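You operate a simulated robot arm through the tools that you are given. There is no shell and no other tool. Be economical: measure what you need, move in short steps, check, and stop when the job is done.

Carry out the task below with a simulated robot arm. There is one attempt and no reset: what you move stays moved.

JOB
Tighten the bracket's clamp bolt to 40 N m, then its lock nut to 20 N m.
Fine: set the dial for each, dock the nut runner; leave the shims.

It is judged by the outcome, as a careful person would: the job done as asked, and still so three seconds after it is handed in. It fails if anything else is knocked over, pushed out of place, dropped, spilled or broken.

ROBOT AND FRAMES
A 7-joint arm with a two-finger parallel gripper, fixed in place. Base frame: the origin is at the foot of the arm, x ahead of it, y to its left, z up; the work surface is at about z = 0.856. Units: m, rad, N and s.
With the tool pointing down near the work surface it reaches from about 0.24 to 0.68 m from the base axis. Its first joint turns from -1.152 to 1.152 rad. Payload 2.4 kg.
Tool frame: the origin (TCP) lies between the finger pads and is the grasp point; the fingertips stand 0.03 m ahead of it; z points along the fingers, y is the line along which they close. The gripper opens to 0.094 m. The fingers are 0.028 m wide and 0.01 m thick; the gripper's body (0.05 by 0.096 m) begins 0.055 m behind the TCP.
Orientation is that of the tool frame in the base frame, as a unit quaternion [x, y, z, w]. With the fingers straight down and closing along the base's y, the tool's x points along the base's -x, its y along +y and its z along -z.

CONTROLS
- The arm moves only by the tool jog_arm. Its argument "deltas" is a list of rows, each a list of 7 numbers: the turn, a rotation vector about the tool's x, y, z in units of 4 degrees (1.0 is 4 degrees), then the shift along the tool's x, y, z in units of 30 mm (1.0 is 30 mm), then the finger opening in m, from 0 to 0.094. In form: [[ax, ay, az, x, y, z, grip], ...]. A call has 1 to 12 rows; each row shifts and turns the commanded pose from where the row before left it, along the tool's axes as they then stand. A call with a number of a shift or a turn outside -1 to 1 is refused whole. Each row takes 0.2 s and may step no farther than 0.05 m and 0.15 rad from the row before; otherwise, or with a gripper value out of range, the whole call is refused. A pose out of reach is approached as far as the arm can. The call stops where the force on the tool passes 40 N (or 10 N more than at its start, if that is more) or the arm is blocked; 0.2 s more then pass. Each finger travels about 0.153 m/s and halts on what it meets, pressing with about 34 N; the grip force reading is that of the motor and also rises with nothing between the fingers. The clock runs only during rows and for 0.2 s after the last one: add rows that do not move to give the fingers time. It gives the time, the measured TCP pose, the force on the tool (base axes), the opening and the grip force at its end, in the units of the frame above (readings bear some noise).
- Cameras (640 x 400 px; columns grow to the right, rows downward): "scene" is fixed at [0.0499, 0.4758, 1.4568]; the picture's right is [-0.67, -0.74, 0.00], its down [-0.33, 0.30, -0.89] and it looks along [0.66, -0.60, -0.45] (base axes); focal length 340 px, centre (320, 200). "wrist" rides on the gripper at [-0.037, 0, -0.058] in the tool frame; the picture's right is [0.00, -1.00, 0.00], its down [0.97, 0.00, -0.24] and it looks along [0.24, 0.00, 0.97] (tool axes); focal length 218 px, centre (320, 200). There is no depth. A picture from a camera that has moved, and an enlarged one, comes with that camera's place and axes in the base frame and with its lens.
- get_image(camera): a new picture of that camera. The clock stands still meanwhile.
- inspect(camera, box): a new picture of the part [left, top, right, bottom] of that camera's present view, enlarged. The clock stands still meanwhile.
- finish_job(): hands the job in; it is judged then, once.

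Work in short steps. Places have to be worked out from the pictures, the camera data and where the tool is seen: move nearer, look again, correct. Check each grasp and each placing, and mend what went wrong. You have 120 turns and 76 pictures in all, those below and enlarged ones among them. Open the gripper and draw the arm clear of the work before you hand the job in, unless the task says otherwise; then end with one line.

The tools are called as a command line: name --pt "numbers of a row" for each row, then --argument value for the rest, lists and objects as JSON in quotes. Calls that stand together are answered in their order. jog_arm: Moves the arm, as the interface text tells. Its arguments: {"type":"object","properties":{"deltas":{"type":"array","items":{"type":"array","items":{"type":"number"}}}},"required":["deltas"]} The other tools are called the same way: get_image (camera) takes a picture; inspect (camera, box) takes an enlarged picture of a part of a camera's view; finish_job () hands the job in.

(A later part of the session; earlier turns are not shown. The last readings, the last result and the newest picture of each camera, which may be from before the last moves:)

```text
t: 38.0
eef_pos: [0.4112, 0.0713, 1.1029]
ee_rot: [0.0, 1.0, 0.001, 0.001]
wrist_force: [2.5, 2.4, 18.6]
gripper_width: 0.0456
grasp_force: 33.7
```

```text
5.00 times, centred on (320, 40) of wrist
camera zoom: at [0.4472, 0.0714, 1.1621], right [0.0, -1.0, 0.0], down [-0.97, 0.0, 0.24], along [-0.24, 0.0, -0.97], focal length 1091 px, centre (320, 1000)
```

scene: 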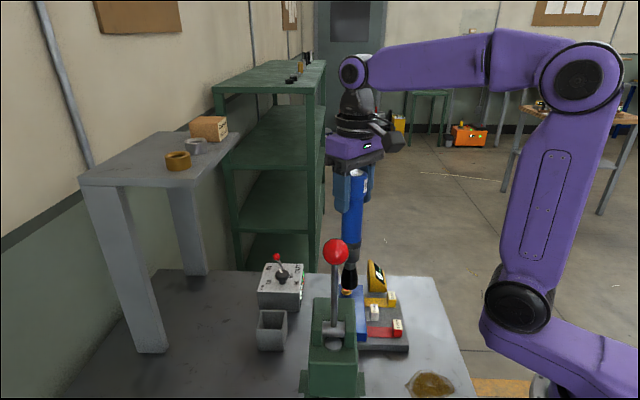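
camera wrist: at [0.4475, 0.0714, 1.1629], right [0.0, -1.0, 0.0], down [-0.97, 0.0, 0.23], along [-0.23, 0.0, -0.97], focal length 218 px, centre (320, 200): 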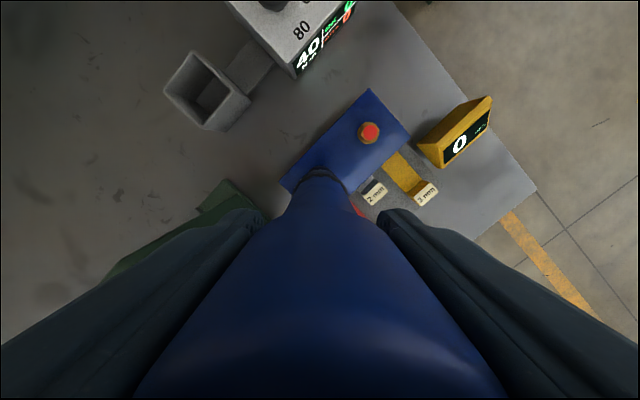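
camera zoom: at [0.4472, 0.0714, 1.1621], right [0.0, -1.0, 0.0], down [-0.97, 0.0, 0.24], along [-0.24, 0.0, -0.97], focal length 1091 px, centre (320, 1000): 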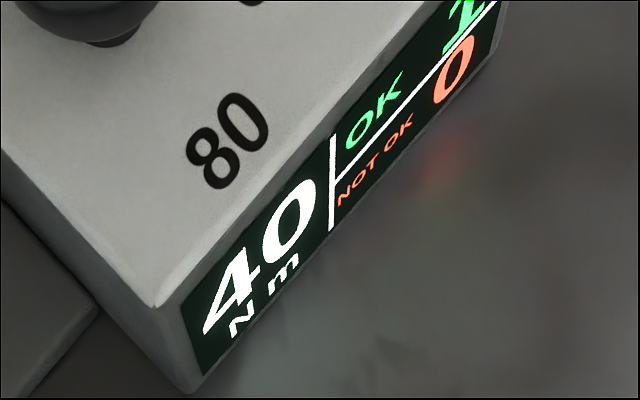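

The counter shows OK 1, so the clamp bolt is run to 40 N m. I lift clear and look at the bolt.

jog_arm --pt "0 0 0 0 0 -0.3 0.03" --pt "0 0 0 0 0 -0.5 0.03" --pt "0 0 0 0 0 -0.8 0.03" --pt "0 0 0 0 0 -0.9 0.03" --pt "0 0 0 0 0 -0.9 0.03" --pt "0 0 0 -0.95 0 0 0.03" --pt "0 0 0 -0.95 0.42 0 0.03" --pt "0 0 0 -0.95 0.55 0 0.03" --pt "0 0 0 -0.3 0.9 0 0.03" --pt "0 0 0 0 0 0 0.03"

get_image --camera "wrist"

get_image --camera "scene"

```text
t: 40.2
eef_pos: [0.5049, 0.1277, 1.2054]
ee_rot: [0.0, 1.0, 0.0, 0.0]
wrist_force: [1.1, 1.0, -5.6]
gripper_width: 0.0458
grasp_force: 34.3
```

```text
33 pictures are left
camera wrist: at [0.542, 0.1284, 1.2627], right [0.0, -1.0, 0.0], down [-0.97, 0.0, 0.24], along [-0.24, 0.0, -0.97], focal length 218 px, centre (320, 200)
```

wrist: 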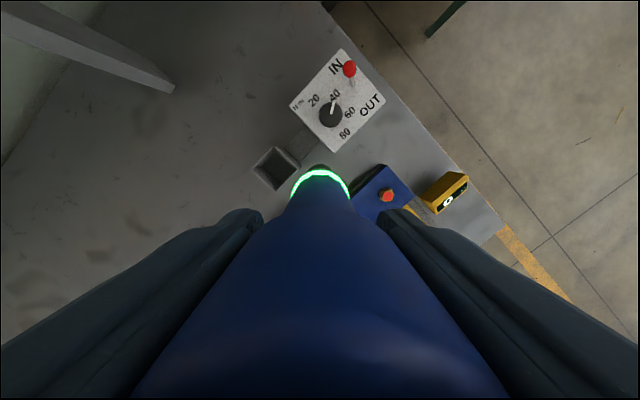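

```text
32 pictures are left
```

scene: 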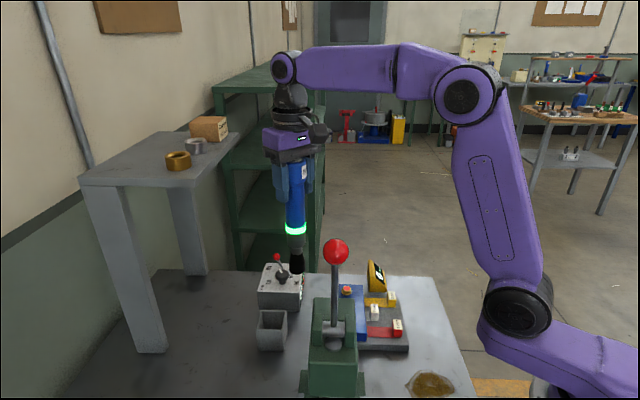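

The runner shows a green ring, and the cap seems to have slid up toward the palm while pressing. I move back over the holster and check alignment before lowering.

jog_arm --pt "0 0 0 -0.08 0.8 0 0.03" --pt "0 0 0 0 0.8 0 0.03" --pt "0 0 0 0 0.84 0 0.03" --pt "0 0 0 0 0 0.6 0.03" --pt "0 0 0 0 0 0.6 0.03" --pt "0 0 0 0 0 0 0.03"

inspect --camera "scene" --box '[210, 170, 370, 360]'

get_image --camera "wrist"

```text
t: 41.6
eef_pos: [0.5062, 0.2012, 1.1696]
ee_rot: [-0.002, 1.0, 0.0, 0.0]
wrist_force: [1.2, -0.4, -4.7]
gripper_width: 0.0455
grasp_force: 33.9
```

```text
2.11 times, centred on (290, 265) of scene
camera zoom: at [0.05, 0.4759, 1.4568], right [-0.67, -0.74, 0.0], down [-0.33, 0.3, -0.89], along [0.66, -0.6, -0.45], focal length 715 px, centre (383, 63)
```

zoom: 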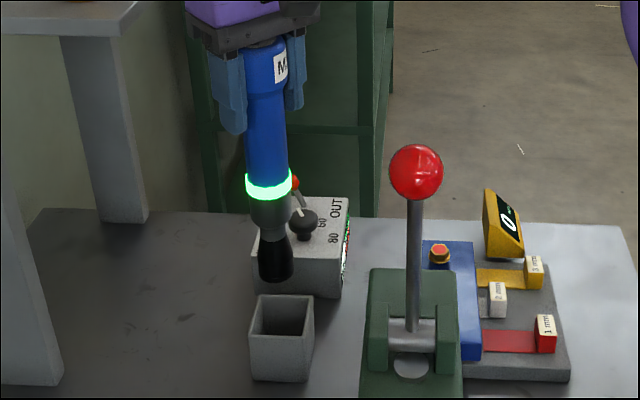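

```text
30 pictures are left
camera wrist: at [0.543, 0.2014, 1.2273], right [0.0, -1.0, 0.0], down [-0.97, 0.0, 0.24], along [-0.24, 0.0, -0.97], focal length 218 px, centre (320, 200)
```

wrist: 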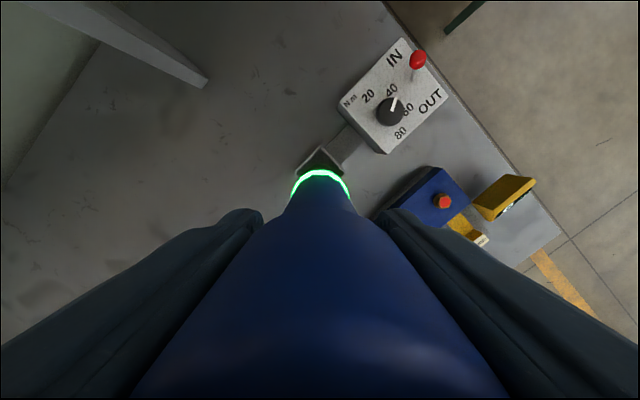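

The runner is vertical over the holster and slid up by about 1 cm. I lower it in, slowing near the bottom.

jog_arm --pt "0 0 0 -0.02 -0.02 0.6 0.03" --pt "0 0 0 0 0 0.6 0.03" --pt "0 0 0 0 0 0.6 0.03" --pt "0 0 0 0 0 0.6 0.03" --pt "0 0 0 0 0 0.6 0.03" --pt "0 0 0 0 0 0.3 0.03" --pt "0 0 0 0 0 0 0.03"

inspect --camera "scene" --box '[210, 170, 370, 360]'

```text
t: 43.2
eef_pos: [0.5078, 0.1993, 1.071]
ee_rot: [-0.001, 1.0, 0.0, 0.001]
wrist_force: [0.0, 0.5, -4.5]
gripper_width: 0.0454
grasp_force: 34.0
```

```text
2.11 times, centred on (290, 265) of scene
camera zoom: at [0.05, 0.4759, 1.4568], right [-0.67, -0.74, 0.0], down [-0.33, 0.3, -0.89], along [0.66, -0.6, -0.45], focal length 715 px, centre (383, 63)
```

zoom: 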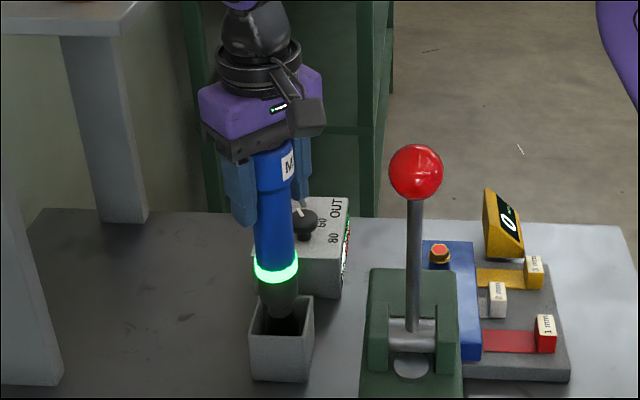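

In the holster, not yet at the bottom. I continue down in 2 mm steps until contact.

jog_arm --pt "0 0 0 0 0 0.08 0.03" --pt "0 0 0 0 0 0.08 0.03" --pt "0 0 0 0 0 0.08 0.03" --pt "0 0 0 0 0 0.08 0.03" --pt "0 0 0 0 0 0.08 0.03" --pt "0 0 0 0 0 0.08 0.03"

```text
t: 44.6
eef_pos: [0.508, 0.2002, 1.0557]
ee_rot: [-0.001, 1.0, -0.001, 0.001]
wrist_force: [-0.5, 0.4, -4.1]
gripper_width: 0.0455
grasp_force: 34.2
```

jog_arm --pt "0 0 0 0 0 0.07 0.03" --pt "0 0 0 0 0 0.07 0.03" --pt "0 0 0 0 0 0.07 0.03" --pt "0 0 0 0 0 0.07 0.03"

inspect --camera "scene" --box '[210, 170, 370, 360]'

```text
t: 45.6
eef_pos: [0.5097, 0.2015, 1.0508]
ee_rot: [0.0, 1.0, 0.003, 0.004]
wrist_force: [-1.1, -0.4, 32.9]
gripper_width: 0.0458
grasp_force: 34.1
```

```text
2.11 times, centred on (290, 265) of scene
camera zoom: at [0.0493, 0.4756, 1.4569], right [-0.67, -0.74, 0.0], down [-0.33, 0.3, -0.89], along [0.66, -0.6, -0.45], focal length 715 px, centre (383, 63)
```

zoom: 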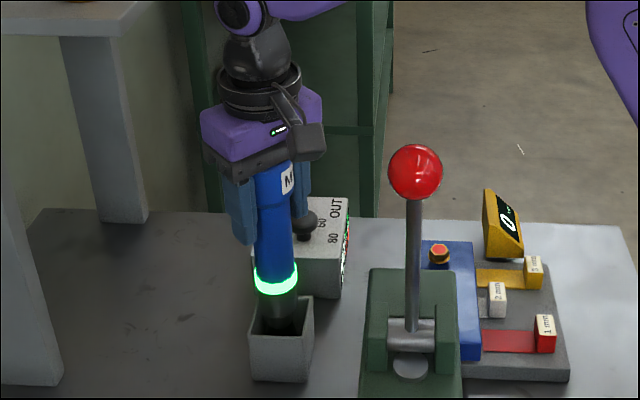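

It is bottomed. I ease up 2 mm, open, and rise straight off.

jog_arm --pt "0 0 0 0 0 -0.06 0.03" --pt "0 0 0 0 0 0 0.06" --pt "0 0 0 0 0 0 0.094" --pt "0 0 0 0 0 0 0.094" --pt "0 0 0 0 0 -0.5 0.094" --pt "0 0 0 0 0 -0.9 0.094" --pt "0 0 0 0 0 -0.9 0.094" --pt "0 0 0 0 0 -0.9 0.094" --pt "0 0 0 0 0 -0.9 0.094" --pt "0 0 0 0 0 0 0.094"

get_image --camera "wrist"

inspect --camera "scene" --box '[210, 170, 370, 360]'

```text
t: 47.8
eef_pos: [0.5067, 0.1986, 1.1727]
ee_rot: [0.0, 1.0, 0.0, 0.0]
wrist_force: [0.8, 0.0, 0.2]
gripper_width: 0.0942
grasp_force: 0.0
```

```text
27 pictures are left
camera wrist: at [0.5437, 0.1985, 1.2314], right [0.0, -1.0, 0.0], down [-0.97, 0.0, 0.24], along [-0.24, 0.0, -0.97], focal length 218 px, centre (320, 200)
```

wrist: 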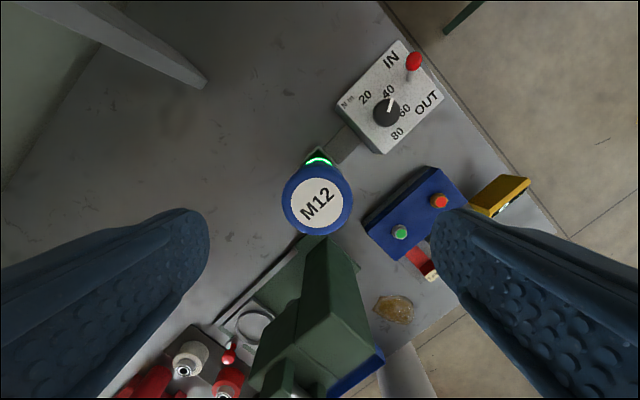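

```text
2.11 times, centred on (290, 265) of scene
camera zoom: at [0.0499, 0.4758, 1.4568], right [-0.67, -0.74, 0.0], down [-0.33, 0.3, -0.89], along [0.66, -0.6, -0.45], focal length 715 px, centre (383, 63)
```

zoom: 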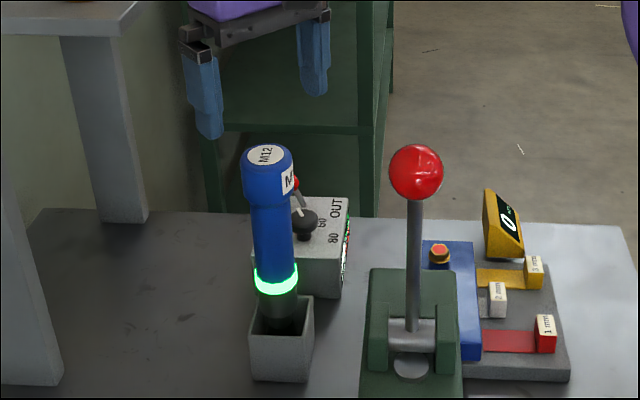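

The clamp bolt's mark turned green and the runner stands docked. Next the dial back to 20: I move over the knob and pre-rotate the hand 60° so I can turn it back counter-clockwise.

jog_arm --pt "0 0 0 -0.665 -0.705 0 0.094" --pt "0 0 0 -0.665 -0.705 0 0.094" --pt "0 0 0 -0.665 -0.705 0 0.094" --pt "0 0 0 -0.665 -0.705 0 0.07" --pt "0 0 1 0 0 0 0.055" --pt "0 0 1 0 0 0 0.055" --pt "0 0 1 0 0 0 0.055" --pt "0 0 1 0 0 0 0.055" --pt "0 0 1 0 0 0 0.055" --pt "0 0 1 0 0 0 0.055" --pt "0 0 1 0 0 0 0.055" --pt "0 0 1 0 0 0 0.055"

jog_arm --pt "0 0 1 0 0 0 0.055" --pt "0 0 1 0 0 0 0.055" --pt "0 0 1 0 0 0 0.055" --pt "0 0 1 0 0 0 0.055" --pt "0 0 1 0 0 0 0.055" --pt "0 0 1 0 0 0 0.055" --pt "0 0 1 0 0 0 0.055" --pt "0 0 0 0 0 0 0.055"

```text
t: 50.4
eef_pos: [0.5894, 0.1164, 1.1732]
ee_rot: [0.276, 0.961, 0.0, 0.0]
wrist_force: [-0.6, -0.6, 0.4]
gripper_width: 0.0551
grasp_force: 0.1
```

```text
t: 52.2
eef_pos: [0.5869, 0.1175, 1.1737]
ee_rot: [0.5, 0.866, 0.0, 0.0]
wrist_force: [0.1, -1.5, 0.2]
gripper_width: 0.0551
grasp_force: 0.0
```

Above the knob, rotated 60°. I descend to just around it and check.

jog_arm --pt "0 0 0 0 0 0.97 0.055" --pt "0 0 0 0 0 0.97 0.055" --pt "0 0 0 0 0 0.97 0.055" --pt "0 0 0 0 0 0.97 0.055" --pt "0 0 0 0 0 0.97 0.055" --pt "0 0 0 0 0 0.97 0.055" --pt "0 0 0 0 0 0.7 0.055" --pt "0 0 0 0 0 0 0.055"

get_image --camera "wrist"

```text
t: 54.0
eef_pos: [0.5898, 0.1158, 0.9771]
ee_rot: [0.499, 0.867, 0.001, 0.0]
wrist_force: [0.9, 0.8, 0.0]
gripper_width: 0.055
grasp_force: 0.1
```

```text
25 pictures are left
camera wrist: at [0.6072, 0.0839, 1.0352], right [-0.86, -0.5, 0.0], down [-0.49, 0.84, 0.24], along [-0.12, 0.21, -0.97], focal length 218 px, centre (320, 200)
```

wrist: 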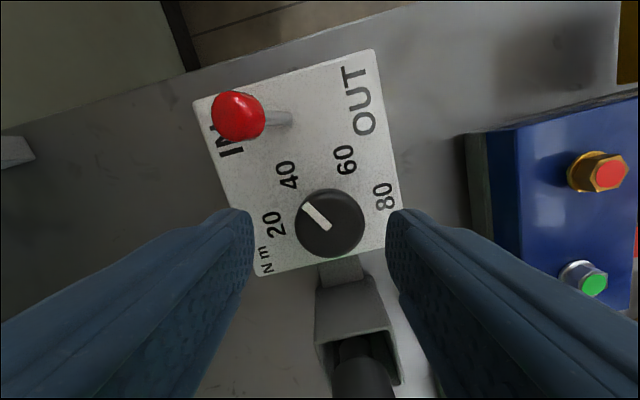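

The knob is about 4.5 mm off centre between the fingers. I correct, descend to grip height, and close.

jog_arm --pt "0 0 0 -0.06 -0.15 0 0.055" --pt "0 0 0 0 0 0.37 0.055" --pt "0 0 0 0 0 0.36 0.055" --pt "0 0 0 0 0 0 0.03" --pt "0 0 0 0 0 0 0.025" --pt "0 0 0 0 0 0 0.025"

get_image --camera "wrist"

```text
t: 55.4
eef_pos: [0.585, 0.1111, 0.9575]
ee_rot: [0.499, 0.867, 0.0, 0.001]
wrist_force: [1.0, 1.9, -0.5]
gripper_width: 0.0331
grasp_force: 44.8
```

```text
24 pictures are left
camera wrist: at [0.604, 0.0801, 1.0142], right [-0.86, -0.5, 0.0], down [-0.49, 0.84, 0.24], along [-0.12, 0.21, -0.97], focal length 218 px, centre (320, 200)
```

wrist: 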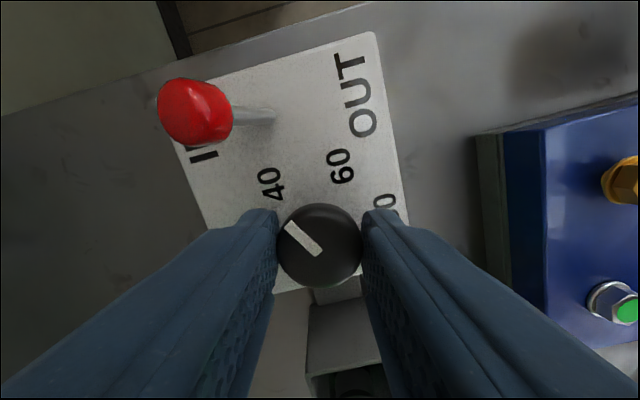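

Gripped. I turn counter-clockwise 60° in total.

jog_arm --pt "0 0 -1 0 0 0 0.025" --pt "0 0 -1 0 0 0 0.025" --pt "0 0 -1 0 0 0 0.025" --pt "0 0 -1 0 0 0 0.025" --pt "0 0 -1 0 0 0 0.025" --pt "0 0 -1 0 0 0 0.025" --pt "0 0 -1 0 0 0 0.025" --pt "0 0 -1 0 0 0 0.025" --pt "0 0 -1 0 0 0 0.025" --pt "0 0 -1 0 0 0 0.025" --pt "0 0 -1 0 0 0 0.025" --pt "0 0 -1 0 0 0 0.025"

jog_arm --pt "0 0 -1 0 0 0 0.025" --pt "0 0 -1 0 0 0 0.025" --pt "0 0 -1 0 0 0 0.025" --pt "0 0 0 0 0 0 0.025" --pt "0 0 0 0 0 0 0.055" --pt "0 0 0 0 0 0 0.055" --pt "0 0 0 0 0 -0.8 0.055" --pt "0 0 0 0 0 -0.9 0.055" --pt "0 0 0 0 0 -0.9 0.055" --pt "0 0 0 0 0 -0.9 0.055" --pt "0 0 0 0 0 -0.9 0.055" --pt "0 0 0 0 0 -0.9 0.055"

jog_arm --pt "0 0 0 0 0 -0.9 0.06" --pt "0 0 0 0 0 -0.9 0.08" --pt "0 0 0 0.8 -0.6 0 0.094" --pt "0 0 0 0.8 -0.6 0 0.094" --pt "0 0 0 0.8 -0.6 0 0.094" --pt "0 0 0 0 0 0 0.094"

inspect --camera "wrist" --box '[200, 30, 440, 180]'

```text
t: 58.0
eef_pos: [0.5854, 0.1137, 0.9548]
ee_rot: [0.102, 0.995, 0.001, 0.003]
wrist_force: [16.4, 10.2, 10.2]
gripper_width: 0.0333
grasp_force: 45.1
```

```text
t: 60.6
eef_pos: [0.584, 0.113, 1.1152]
ee_rot: [0.0, 1.0, 0.0, 0.002]
wrist_force: [-0.4, -0.6, 0.6]
gripper_width: 0.0548
grasp_force: 0.1
```

```text
t: 62.0
eef_pos: [0.511, 0.0566, 1.1666]
ee_rot: [-0.001, 1.0, 0.0, 0.001]
wrist_force: [-0.1, 0.4, 0.0]
gripper_width: 0.094
grasp_force: 0.1
```

```text
2.67 times, centred on (320, 105) of wrist
camera zoom: at [0.549, 0.0575, 1.2245], right [0.0, -1.0, 0.0], down [-0.97, 0.0, 0.24], along [-0.24, 0.0, -0.97], focal length 582 px, centre (320, 453)
```

zoom: 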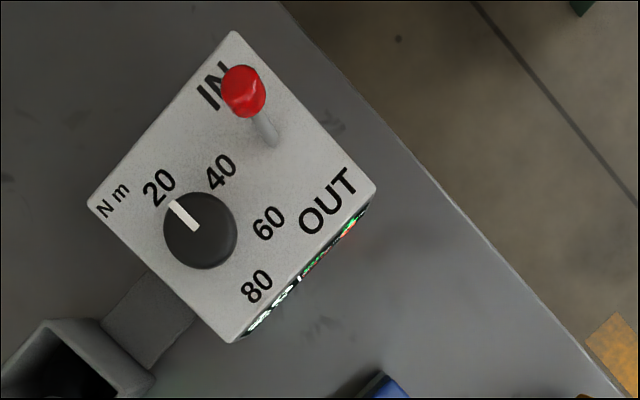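

The pointer looks to be at 20, but the display is too oblique here. I pull back further to read it.

jog_arm --pt "0 0 0 0.8 -0.6 -0.3 0.094" --pt "0 0 0 0.8 -0.6 -0.3 0.094" --pt "0 0 0 0.8 0 -0.3 0.094" --pt "0 0 0 0 0 0 0.094"

inspect --camera "wrist" --box '[200, 0, 400, 125]'

```text
t: 63.0
eef_pos: [0.4405, 0.0239, 1.1954]
ee_rot: [-0.001, 1.0, 0.0, 0.0]
wrist_force: [0.0, -0.2, 0.2]
gripper_width: 0.0939
grasp_force: 0.1
```

```text
3.20 times, centred on (300, 62) of wrist
camera zoom: at [0.4771, 0.0236, 1.2538], right [0.0, -1.0, 0.0], down [-0.97, 0.0, 0.24], along [-0.24, 0.0, -0.97], focal length 698 px, centre (384, 640)
```

zoom: 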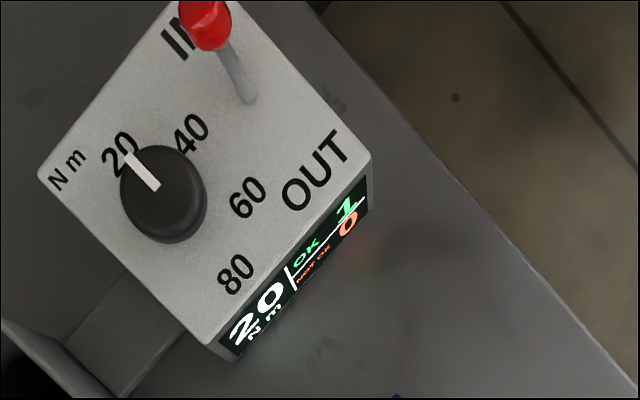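

The display reads 20 N m, OK 1. Now back over the runner.

jog_arm --pt "0 0 0 -0.317 0.841 0 0.094" --pt "0 0 0 -0.317 0.841 0 0.094" --pt "0 0 0 -0.317 0.841 0 0.094" --pt "0 0 0 -0.317 0.841 0 0.094" --pt "0 0 0 -0.317 0.841 0 0.094" --pt "0 0 0 -0.317 0.841 0 0.094" --pt "0 0 0 -0.317 0.841 0 0.094" --pt "0 0 0 0 0 0 0.094"

get_image --camera "wrist"

```text
t: 64.8
eef_pos: [0.5077, 0.1989, 1.196]
ee_rot: [-0.002, 1.0, 0.0, 0.0]
wrist_force: [0.3, -0.3, -0.4]
gripper_width: 0.0939
grasp_force: 0.0
```

```text
21 pictures are left
camera wrist: at [0.5445, 0.199, 1.2544], right [0.0, -1.0, 0.0], down [-0.97, 0.0, 0.24], along [-0.24, 0.0, -0.97], focal length 218 px, centre (320, 200)
```

wrist: 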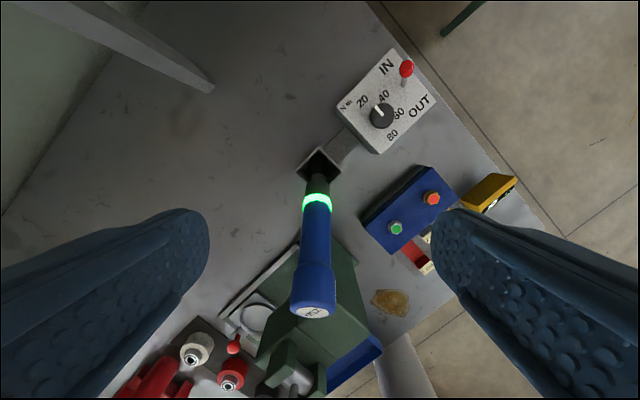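

The runner is now leaning in its holster toward the base. I check from the scene camera how it stands.

inspect --camera "scene" --box '[200, 190, 380, 370]'

inspect --camera "wrist" --box '[200, 130, 400, 340]'

```text
2.22 times, centred on (290, 280) of scene
camera zoom: at [0.0499, 0.4759, 1.4568], right [-0.67, -0.74, 0.0], down [-0.33, 0.3, -0.89], along [0.66, -0.6, -0.45], focal length 755 px, centre (387, 22)
```

zoom: 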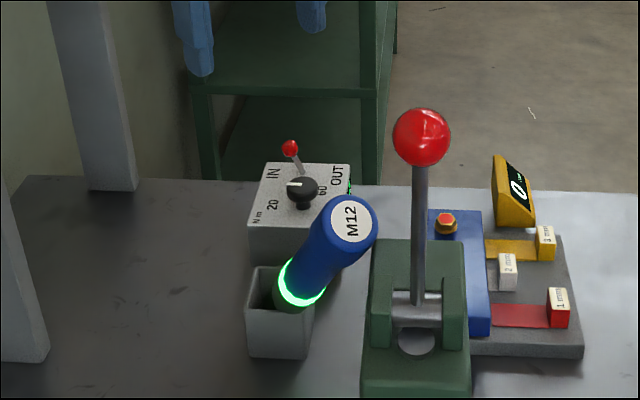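

```text
1.90 times, centred on (300, 235) of wrist
camera zoom: at [0.5445, 0.199, 1.2544], right [0.0, -1.0, 0.0], down [-0.97, 0.0, 0.24], along [-0.24, 0.0, -0.97], focal length 416 px, centre (358, 133)
```

zoom: 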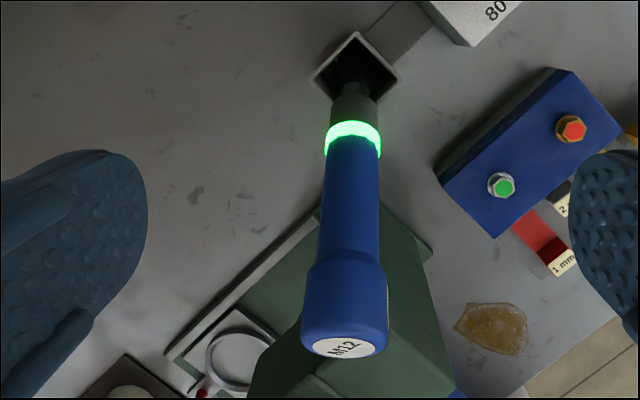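

The runner leans about 33° toward the base, with its tip still in the holster: cap at (0.386, 0.206, 1.075), tip near (0.513, 0.201, 0.877). I'll grip its lower body from above with the fingers on the ±y sides, then swing it upright about its tip. First I descend partway over (0.462, 0.2035).

jog_arm --pt "0 0 0 0.76 0.08 0 0.094" --pt "0 0 0 0.76 0.07 0 0.094" --pt "0 0 0 0 0 0.9 0.094" --pt "0 0 0 0 0 0.9 0.094" --pt "0 0 0 0 0 0.9 0.094" --pt "0 0 0 0 0 0.9 0.094" --pt "0 0 0 0 0 0.9 0.094" --pt "0 0 0 0 0 0.9 0.094" --pt "0 0 0 0 0 0.9 0.094" --pt "0 0 0 0 0 0 0.094"

inspect --camera "scene" --box '[200, 180, 380, 360]'

get_image --camera "wrist"

```text
t: 67.0
eef_pos: [0.462, 0.2024, 1.0056]
ee_rot: [-0.001, 1.0, 0.0, 0.001]
wrist_force: [-1.0, -0.3, -0.2]
gripper_width: 0.094
grasp_force: 0.1
```

```text
2.22 times, centred on (290, 270) of scene
camera zoom: at [0.0499, 0.4758, 1.4568], right [-0.67, -0.74, 0.0], down [-0.33, 0.3, -0.89], along [0.66, -0.6, -0.45], focal length 755 px, centre (387, 44)
```

zoom: 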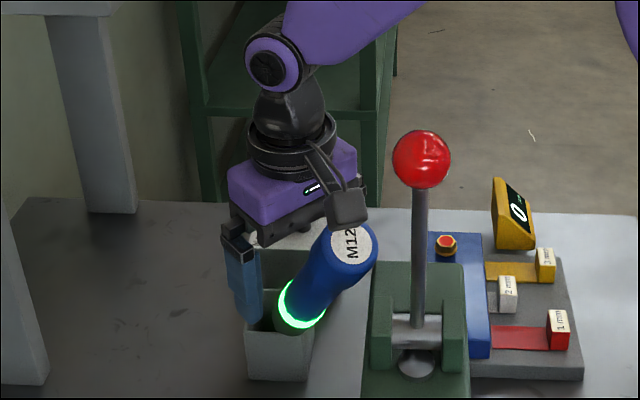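

```text
17 pictures are left
camera wrist: at [0.4989, 0.2029, 1.0637], right [0.0, -1.0, 0.0], down [-0.97, 0.0, 0.24], along [-0.24, 0.0, -0.97], focal length 218 px, centre (320, 200)
```

wrist: 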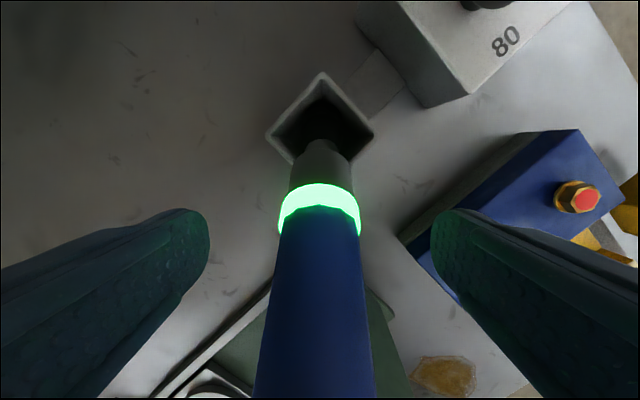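

A block on the hand's base-side (tool +x) is now just above the leaning cap. It is probably also what knocked the runner while I turned the dial. I rise and turn the hand 180°, so that block faces away from the cap.

jog_arm --pt "0 0 0 0 0 -0.7 0.094" --pt "0 0 0 0 0 -0.9 0.094" --pt "0 0 0 0 0 -0.9 0.094" --pt "0 0 0 0 0 -0.9 0.094" --pt "0 0 0 0 0 -0.9 0.094" --pt "0 0 0 0 0 -0.9 0.094" --pt "0 0 0 0 0 -0.9 0.094" --pt "0 0 0 -0.9 -0.5 -0.9 0.094" --pt "0 0 1 0 0 0 0.094" --pt "0 0 1 0 0 0 0.094" --pt "0 0 1 0 0 0 0.094" --pt "0 0 1 0 0 0 0.094"

jog_arm --pt "0 0 1 0 0 0 0.094" --pt "0 0 1 0 0 0 0.094" --pt "0 0 1 0 0 0 0.094" --pt "0 0 1 0 0 0 0.094" --pt "0 0 1 0 0 0 0.094" --pt "0 0 1 0 0 0 0.094" --pt "0 0 1 0 0 0 0.094" --pt "0 0 1 0 0 0 0.094" --pt "0 0 1 0 0 0 0.094" --pt "0 0 1 0 0 0 0.094" --pt "0 0 1 0 0 0 0.094" --pt "0 0 1 0 0 0 0.094"

jog_arm --pt "0 0 1 0 0 0 0.094" --pt "0 0 1 0 0 0 0.094" --pt "0 0 1 0 0 0 0.094" --pt "0 0 1 0 0 0 0.094" --pt "0 0 1 0 0 0 0.094" --pt "0 0 1 0 0 0 0.094" --pt "0 0 1 0 0 0 0.094" --pt "0 0 1 0 0 0 0.094" --pt "0 0 1 0 0 0 0.094" --pt "0 0 1 0 0 0 0.094" --pt "0 0 1 0 0 0 0.094" --pt "0 0 1 0 0 0 0.094"

```text
t: 69.6
eef_pos: [0.4902, 0.1874, 1.2176]
ee_rot: [0.14, 0.99, -0.001, 0.001]
wrist_force: [0.1, 0.7, 0.3]
gripper_width: 0.0942
grasp_force: 0.2
```

```text
t: 72.2
eef_pos: [0.4901, 0.1893, 1.2161]
ee_rot: [0.529, 0.849, 0.001, 0.001]
wrist_force: [-0.5, 0.1, -0.1]
gripper_width: 0.0939
grasp_force: 0.1
```

```text
t: 74.8
eef_pos: [0.4904, 0.1892, 1.2156]
ee_rot: [0.829, 0.559, 0.001, 0.0]
wrist_force: [-0.3, 0.2, 0.5]
gripper_width: 0.0939
grasp_force: 0.1
```

Rotation works without limits so far; I complete the remaining 68°.

jog_arm --pt "0 0 1 0 0 0 0.094" --pt "0 0 1 0 0 0 0.094" --pt "0 0 1 0 0 0 0.094" --pt "0 0 1 0 0 0 0.094" --pt "0 0 1 0 0 0 0.094" --pt "0 0 1 0 0 0 0.094" --pt "0 0 1 0 0 0 0.094" --pt "0 0 1 0 0 0 0.094" --pt "0 0 1 0 0 0 0.094" --pt "0 0 1 0 0 0 0.094" --pt "0 0 1 0 0 0 0.094" --pt "0 0 1 0 0 0 0.094"

jog_arm --pt "0 0 1 0 0 0 0.094" --pt "0 0 1 0 0 0 0.094" --pt "0 0 1 0 0 0 0.094" --pt "0 0 1 0 0 0 0.094" --pt "0 0 1 0 0 0 0.094" --pt "0 0 0 0 0 0 0.094"

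get_image --camera "scene"

```text
t: 77.4
eef_pos: [0.4885, 0.1873, 1.2154]
ee_rot: [0.985, 0.174, 0.001, 0.0]
wrist_force: [0.5, 0.6, -0.6]
gripper_width: 0.0943
grasp_force: 0.0
```

```text
t: 78.8
eef_pos: [0.4826, 0.1564, 1.2137]
ee_rot: [0.994, 0.109, 0.001, -0.001]
wrist_force: [-0.5, 0.2, -0.1]
gripper_width: 0.0943
grasp_force: 0.1
out of reach, approached as far as the arm can: row 1, 2, 3, 4, 5
```

```text
16 pictures are left
```

scene: 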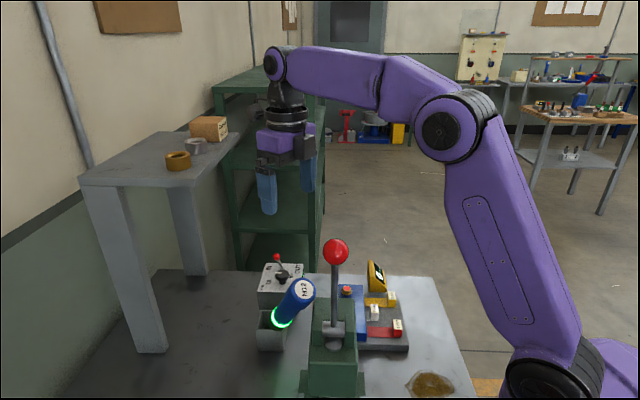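

The wrist reaches its limit at about 165°. I enlarge the hand to see where that block is now.

inspect --camera "scene" --box '[230, 40, 370, 330]'

```text
1.38 times, centred on (300, 185) of scene
camera zoom: at [0.0499, 0.4758, 1.4568], right [-0.67, -0.74, 0.0], down [-0.33, 0.3, -0.89], along [0.66, -0.6, -0.45], focal length 468 px, centre (348, 221)
```

zoom: 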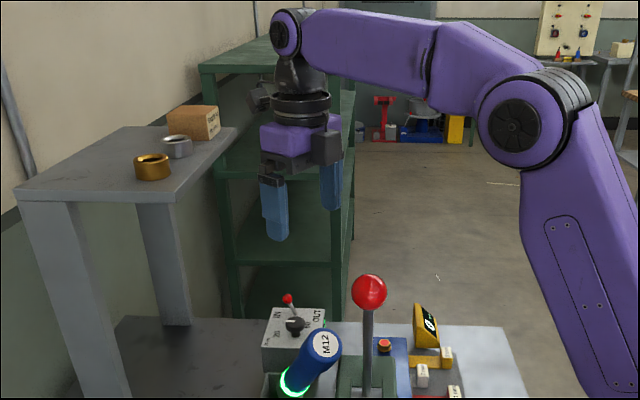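

Turning the hand round would instead put the camera box against the cap, so I undo the rotation. A grip just below the cap with the hand tilted about 12° clears the block, cap and lever. I unwind first.

jog_arm --pt "0 0 -1 0 0 0 0.094" --pt "0 0 -1 0 0 0 0.094" --pt "0 0 -1 0 0 0 0.094" --pt "0 0 -1 0 0 0 0.094" --pt "0 0 -1 0 0 0 0.094" --pt "0 0 -1 0 0 0 0.094" --pt "0 0 -1 0 0 0 0.094" --pt "0 0 -1 0 0 0 0.094" --pt "0 0 -1 0 0 0 0.094" --pt "0 0 -1 0 0 0 0.094" --pt "0 0 -1 0 0 0 0.094" --pt "0 0 -1 0 0 0 0.094"

jog_arm --pt "0 0 -1 0 0 0 0.094" --pt "0 0 -1 0 0 0 0.094" --pt "0 0 -1 0 0 0 0.094" --pt "0 0 -1 0 0 0 0.094" --pt "0 0 -1 0 0 0 0.094" --pt "0 0 -1 0 0 0 0.094" --pt "0 0 -1 0 0 0 0.094" --pt "0 0 -1 0 0 0 0.094" --pt "0 0 -1 0 0 0 0.094" --pt "0 0 -1 0 0 0 0.094" --pt "0 0 -1 0 0 0 0.094" --pt "0 0 -1 0 0 0 0.094"

jog_arm --pt "0 0 -1 0 0 0 0.094" --pt "0 0 -1 0 0 0 0.094" --pt "0 0 -1 0 0 0 0.094" --pt "0 0 -1 0 0 0 0.094" --pt "0 0 -1 0 0 0 0.094" --pt "0 0 -1 0 0 0 0.094" --pt "0 0 -1 0 0 0 0.094" --pt "0 0 -1 0 0 0 0.094" --pt "0 0 -1 0 0 0 0.094" --pt "0 0 -1 0 0 0 0.094" --pt "0 0 -1 0 0 0 0.094" --pt "0 0 -1 0 0 0 0.094"

jog_arm --pt "0 0 -1 0 0 0 0.094" --pt "0 0 -1 0 0 0 0.094" --pt "0 0 -1 0 0 0 0.094" --pt "0 0 -1 0 0 0 0.094" --pt "0 0 -1 0 0 0 0.094" --pt "0 0 -0.9 0 0 0 0.094" --pt "0 0 0 0 0 0 0.094"

```text
t: 81.4
eef_pos: [0.4823, 0.1571, 1.2141]
ee_rot: [0.864, 0.504, 0.001, -0.001]
wrist_force: [0.0, 0.0, 0.3]
gripper_width: 0.0939
grasp_force: 0.0
```

```text
t: 84.0
eef_pos: [0.4813, 0.1572, 1.2141]
ee_rot: [0.584, 0.812, 0.002, 0.0]
wrist_force: [-0.1, 0.6, 0.1]
gripper_width: 0.0939
grasp_force: 0.1
```

```text
t: 86.6
eef_pos: [0.4831, 0.1584, 1.214]
ee_rot: [0.203, 0.979, 0.001, 0.001]
wrist_force: [-0.9, 0.6, 0.8]
gripper_width: 0.094
grasp_force: 0.0
```

```text
t: 88.2
eef_pos: [0.4822, 0.1583, 1.2153]
ee_rot: [-0.001, 1.0, 0.002, 0.001]
wrist_force: [0.2, 0.6, 1.2]
gripper_width: 0.0938
grasp_force: 0.1
```

Back at the standard orientation. I move over the point just below the cap, tilt 12°, and descend partway for a check.

jog_arm --pt "0 0 0 0.925 0.77 0 0.094" --pt "0 0 0 0.925 0.77 0 0.094" --pt "0 1 0 0 0 0 0.094" --pt "0 1 0 0 0 0 0.094" --pt "0 1 0 0 0 0 0.094" --pt "0 0 0 -0.16 0 0.75 0.094" --pt "0 0 0 -0.16 0 0.75 0.094" --pt "0 0 0 -0.16 0 0.75 0.094" --pt "0 0 0 -0.16 0 0.75 0.094" --pt "0 0 0 -0.16 0 0.75 0.094" --pt "0 0 0 -0.16 0 0.75 0.094" --pt "0 0 0 0 0 0 0.094"

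inspect --camera "scene" --box '[210, 150, 370, 350]'

get_image --camera "wrist"

```text
t: 90.8
eef_pos: [0.427, 0.2039, 1.0752]
ee_rot: [0.0, 0.995, 0.002, -0.103]
wrist_force: [0.4, 0.2, -0.3]
gripper_width: 0.0939
grasp_force: 0.1
```

```text
2.00 times, centred on (290, 250) of scene
camera zoom: at [0.0499, 0.4758, 1.4568], right [-0.67, -0.74, 0.0], down [-0.33, 0.3, -0.89], along [0.66, -0.6, -0.45], focal length 679 px, centre (380, 100)
```

zoom: 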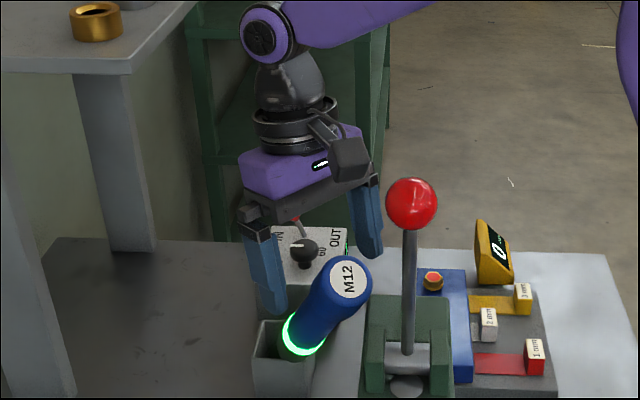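

```text
13 pictures are left
camera wrist: at [0.4758, 0.203, 1.1245], right [0.0, -1.0, 0.0], down [-0.9, 0.0, 0.44], along [-0.44, 0.0, -0.9], focal length 218 px, centre (320, 200)
```

wrist: 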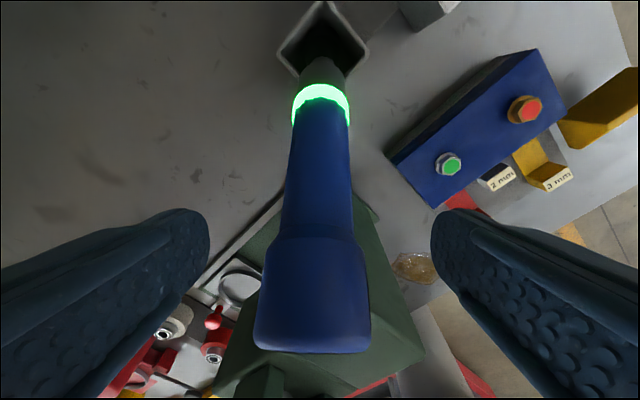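

The geometry fits and the runner is centred between the fingers. I descend 45 mm and close on it.

jog_arm --pt "0 0 0 -0.1 0.02 0.49 0.094" --pt "0 0 0 -0.1 0 0.49 0.094" --pt "0 0 0 -0.1 0 0.49 0.094" --pt "0 0 0 0 0 0 0.08" --pt "0 0 0 0 0 0 0.055" --pt "0 0 0 0 0 0 0.025" --pt "0 0 0 0 0 0 0.025" --pt "0 0 0 0 0 0 0.025"

inspect --camera "scene" --box '[210, 150, 370, 350]'

```text
t: 92.6
eef_pos: [0.4266, 0.2057, 1.031]
ee_rot: [-0.001, 0.995, 0.001, -0.103]
wrist_force: [5.5, 2.1, 0.6]
gripper_width: 0.0447
grasp_force: 34.3
```

```text
2.00 times, centred on (290, 250) of scene
camera zoom: at [0.0501, 0.4759, 1.4568], right [-0.67, -0.74, 0.0], down [-0.33, 0.3, -0.89], along [0.66, -0.6, -0.45], focal length 679 px, centre (380, 100)
```

zoom: 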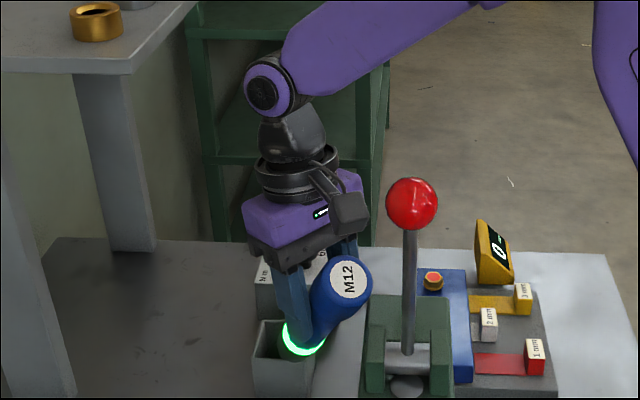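

Gripped at 45 mm. I swing the runner up about its tip, half way first, with a small lift.

jog_arm --pt "0 0 0 0 0 -0.13 0.025" --pt "0 1 0 -0.31 0 -0.27 0.025" --pt "0 1 0 -0.31 0 -0.27 0.025" --pt "0 1 0 -0.31 0 -0.27 0.025" --pt "0 1 0 -0.31 0 -0.27 0.025" --pt "0 0 0 0 0 0 0.025"

```text
t: 94.0
eef_pos: [0.472, 0.2054, 1.054]
ee_rot: [-0.001, 0.97, 0.001, -0.241]
wrist_force: [-0.4, -0.7, -5.8]
gripper_width: 0.0436
grasp_force: 33.5
```

It moves freely with the runner's weight in hand. I finish the swing.

jog_arm --pt "0 1 0 -0.31 0 -0.27 0.025" --pt "0 1 0 -0.31 0 -0.27 0.025" --pt "0 1 0 -0.31 0 -0.27 0.025" --pt "0 1 0 -0.31 0 -0.27 0.025" --pt "0 0.2 0 -0.06 0 -0.05 0.025" --pt "0 0 0 0 0 0 0.025"

inspect --camera "scene" --box '[200, 150, 360, 360]'

get_image --camera "wrist"

```text
t: 95.4
eef_pos: [0.4797, 0.2041, 1.0679]
ee_rot: [0.001, 0.928, 0.006, -0.373]
wrist_force: [2.4, -3.2, -6.0]
gripper_width: 0.0418
grasp_force: 33.9
out of reach, approached as far as the arm can: row 4, 5
```

```text
1.90 times, centred on (280, 255) of scene
camera zoom: at [0.0461, 0.4737, 1.4577], right [-0.67, -0.74, 0.0], down [-0.33, 0.3, -0.89], along [0.66, -0.6, -0.45], focal length 647 px, centre (396, 95)
```

zoom: 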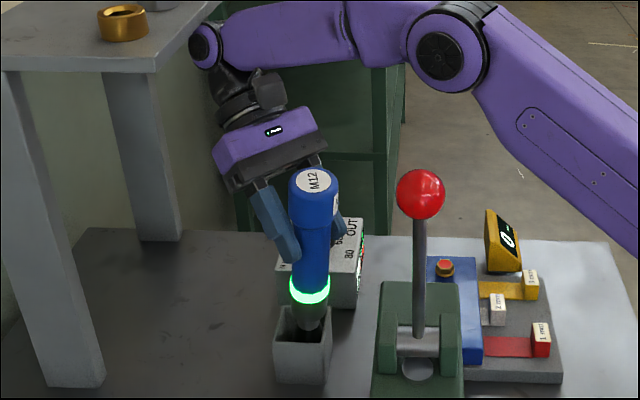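

```text
10 pictures are left
camera wrist: at [0.5474, 0.2015, 1.0833], right [-0.01, -1.0, -0.01], down [-0.54, -0.01, 0.84], along [-0.84, 0.01, -0.54], focal length 218 px, centre (320, 200)
```

wrist: 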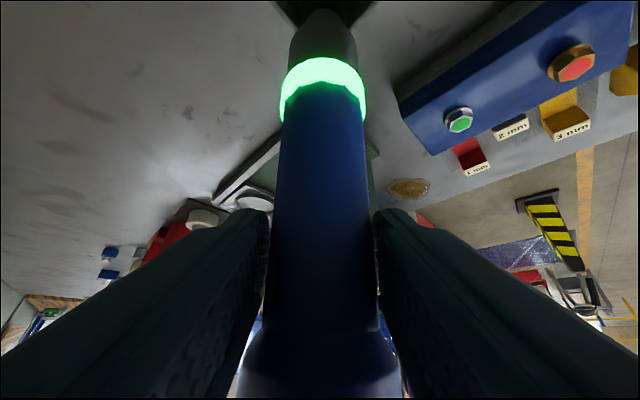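

The wrist stops at 44° tilt, so the runner is still about 8° off vertical and 2 cm above the holster floor. Its tip is inside. I back the tilt off slightly, centre the tip and lower it, watching force.

jog_arm --pt "0 -1 0 0 0 0 0.025" --pt "0 0 0 -0.3 0 -0.26 0.025" --pt "0 0 0 -0.21 0 0.25 0.025" --pt "0 0 0 -0.21 0 0.25 0.025" --pt "0 0 0 0 0 0 0.025"

```text
t: 96.6
eef_pos: [0.4894, 0.2046, 1.0508]
ee_rot: [-0.003, 0.942, 0.005, -0.336]
wrist_force: [-3.1, -1.6, -3.3]
gripper_width: 0.0416
grasp_force: 34.0
```

It is partly supported now, with the tip at the holster floor or wall. I nudge the grip +x in 5 mm steps so the runner pivots upright against the holster, watching for force.

jog_arm --pt "0 0 0 -0.129 0 -0.106 0.025" --pt "0 0 0 -0.129 0 -0.106 0.025" --pt "0 0 0 -0.129 0 -0.106 0.025" --pt "0 0 0 -0.129 0 -0.106 0.025" --pt "0 0 0 0 0 0 0.025"

inspect --camera "scene" --box '[200, 150, 360, 360]'

```text
t: 97.8
eef_pos: [0.4904, 0.203, 1.054]
ee_rot: [-0.006, 0.939, -0.001, -0.344]
wrist_force: [-0.6, 0.3, -5.5]
gripper_width: 0.0417
grasp_force: 34.1
```

```text
1.90 times, centred on (280, 255) of scene
camera zoom: at [0.0247, 0.4676, 1.4604], right [-0.67, -0.74, -0.02], down [-0.32, 0.31, -0.9], along [0.67, -0.6, -0.44], focal length 647 px, centre (396, 95)
```

zoom: 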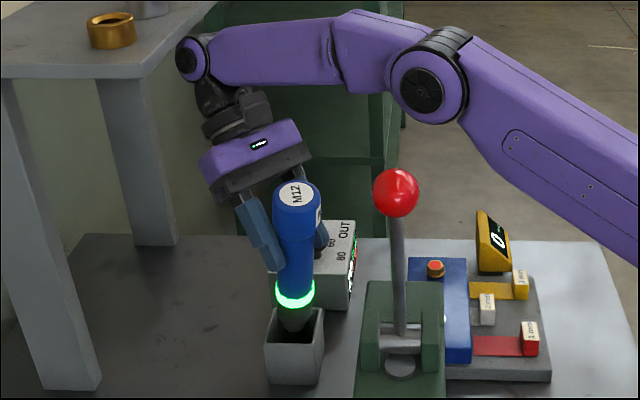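

The scene camera's own reported place has shifted by 2.5 cm. A link of the arm, probably the wrist near the grey side shelf, must be pressing on something and rocking the stand. I back off at once, away from the shelf.

jog_arm --pt "0 0 0 0.15 0 0.12 0.025" --pt "0 0 0 0.25 0 0.2 0.025" --pt "0 0 0 0.25 0 0.2 0.025" --pt "0 -0.5 0 0.2 0 0.15 0.025" --pt "0 -0.5 0 0.2 0 0.1 0.025" --pt "0 0 0 0 0 0 0.025"

get_image --camera "scene"

```text
t: 99.2
eef_pos: [0.4723, 0.2072, 1.0431]
ee_rot: [-0.002, 0.949, 0.001, -0.315]
wrist_force: [0.1, 0.7, -4.1]
gripper_width: 0.0416
grasp_force: 34.2
```

```text
8 pictures are left
```

scene: 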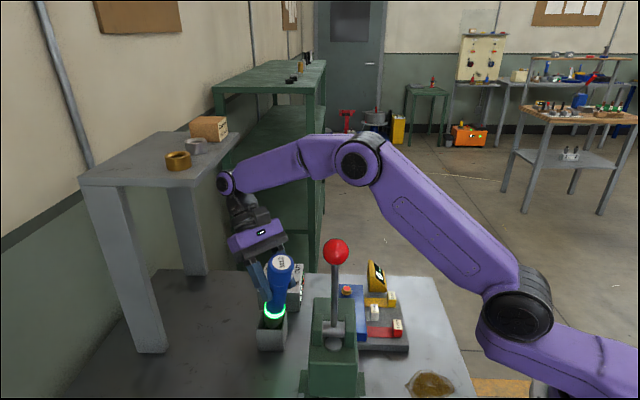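

The camera and the shelf items are back in place, so nothing was disturbed. The shelf blocks uprighting the runner there, so I lift it out with a slight retreat and will straighten it away from the shelf.

jog_arm --pt "0 0 0 0.33 0 -0.27 0.025" --pt "0 0 0 0.33 0 -0.27 0.025" --pt "0 0 0 0.33 0 -0.27 0.025" --pt "0 0 0 0.35 0 -0.25 0.025" --pt "0 0 0 0.35 0 -0.25 0.025" --pt "0 0 0 0.35 0 -0.25 0.025" --pt "0 0 0 0 0 0 0.025"

get_image --camera "scene"

```text
t: 100.8
eef_pos: [0.4536, 0.2059, 1.1195]
ee_rot: [-0.001, 0.949, 0.002, -0.315]
wrist_force: [0.5, 0.2, -5.2]
gripper_width: 0.0416
grasp_force: 34.1
```

```text
7 pictures are left
```

scene: 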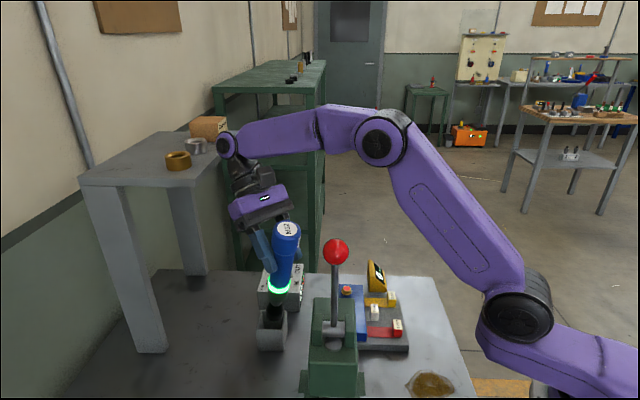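

The runner is out and held, leaning 15° with the hand tilted 37°. I yaw the hand about 48° about the vertical, so the wrist points away from the shelf for the re-docking.

jog_arm --pt "-0.6 0 0.8 0 0 0 0.025" --pt "-0.6 0 0.8 0 0 0 0.025" --pt "-0.6 0 0.8 0 0 0 0.025" --pt "-0.6 0 0.8 0 0 0 0.025" --pt "-0.6 0 0.8 0 0 0 0.025" --pt "-0.6 0 0.8 0 0 0 0.025" --pt "-0.6 0 0.8 0 0 0 0.025" --pt "-0.6 0 0.8 0 0 0 0.025" --pt "-0.6 0 0.8 0 0 0 0.025" --pt "-0.6 0 0.8 0 0 0 0.025" --pt "-0.6 0 0.8 0 0 0 0.025" --pt "-0.6 0 0.8 0 0 0 0.025"

```text
t: 103.4
eef_pos: [0.4531, 0.2065, 1.1176]
ee_rot: [0.385, 0.867, 0.13, -0.288]
wrist_force: [-0.5, -0.3, -4.6]
gripper_width: 0.0412
grasp_force: 34.3
```

The yaw worked. Here, away from the shelf, I try adding the missing 15° of tilt so the runner hangs vertical.

jog_arm --pt "0 1 0 0 0 0 0.025" --pt "0 1 0 0 0 0 0.025" --pt "0 1 0 0 0 0 0.025" --pt "0 0.7 0 0 0 0 0.025" --pt "0 0 0 0 0 0 0.025"

inspect --camera "scene" --box '[200, 130, 360, 350]'

```text
t: 104.6
eef_pos: [0.4525, 0.206, 1.1163]
ee_rot: [0.364, 0.823, 0.178, -0.399]
wrist_force: [-0.1, 0.7, -4.9]
gripper_width: 0.0413
grasp_force: 33.8
```

```text
1.82 times, centred on (280, 240) of scene
camera zoom: at [0.05, 0.4759, 1.4568], right [-0.67, -0.74, 0.0], down [-0.33, 0.3, -0.89], along [0.66, -0.6, -0.45], focal length 618 px, centre (393, 127)
```

zoom: 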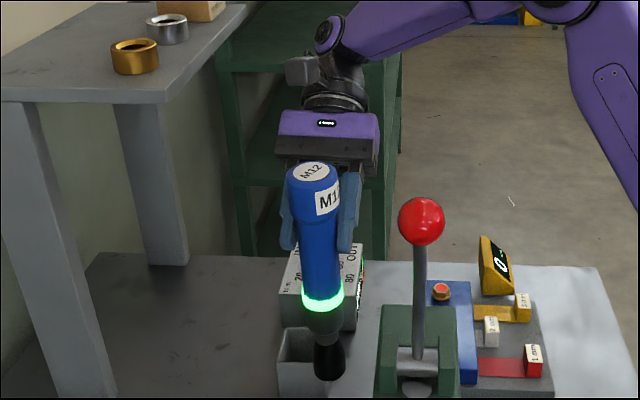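

The runner is now essentially vertical: axis near (0.438, 0.219), cap at z 1.18, tip near z 0.935. I carry it over the holster centre at (0.507, 0.200), slightly higher.

jog_arm --pt "0 0 0 -0.207 0.32 -0.463 0.025" --pt "0 0 0 -0.207 0.32 -0.463 0.025" --pt "0 0 0 -0.207 0.32 -0.463 0.025" --pt "0 0 0 -0.207 0.32 -0.463 0.025" --pt "0 0 0 0 0 0 0.025"

inspect --camera "scene" --box '[200, 130, 360, 350]'

```text
t: 105.8
eef_pos: [0.5186, 0.1883, 1.1313]
ee_rot: [0.366, 0.823, 0.179, -0.397]
wrist_force: [0.8, -0.4, -5.3]
gripper_width: 0.0413
grasp_force: 34.7
```

```text
1.82 times, centred on (280, 240) of scene
camera zoom: at [0.05, 0.4759, 1.4568], right [-0.67, -0.74, 0.0], down [-0.33, 0.3, -0.89], along [0.66, -0.6, -0.45], focal length 618 px, centre (393, 127)
```

zoom: 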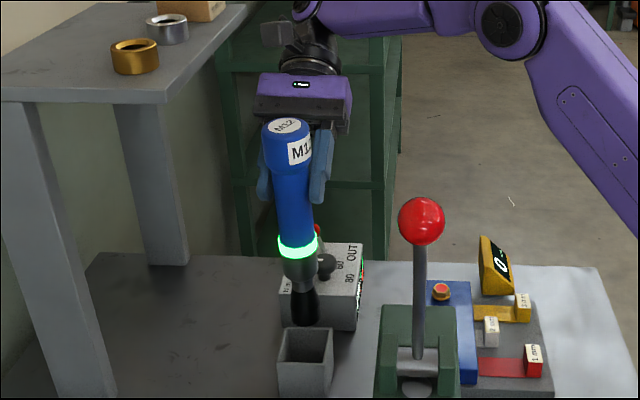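

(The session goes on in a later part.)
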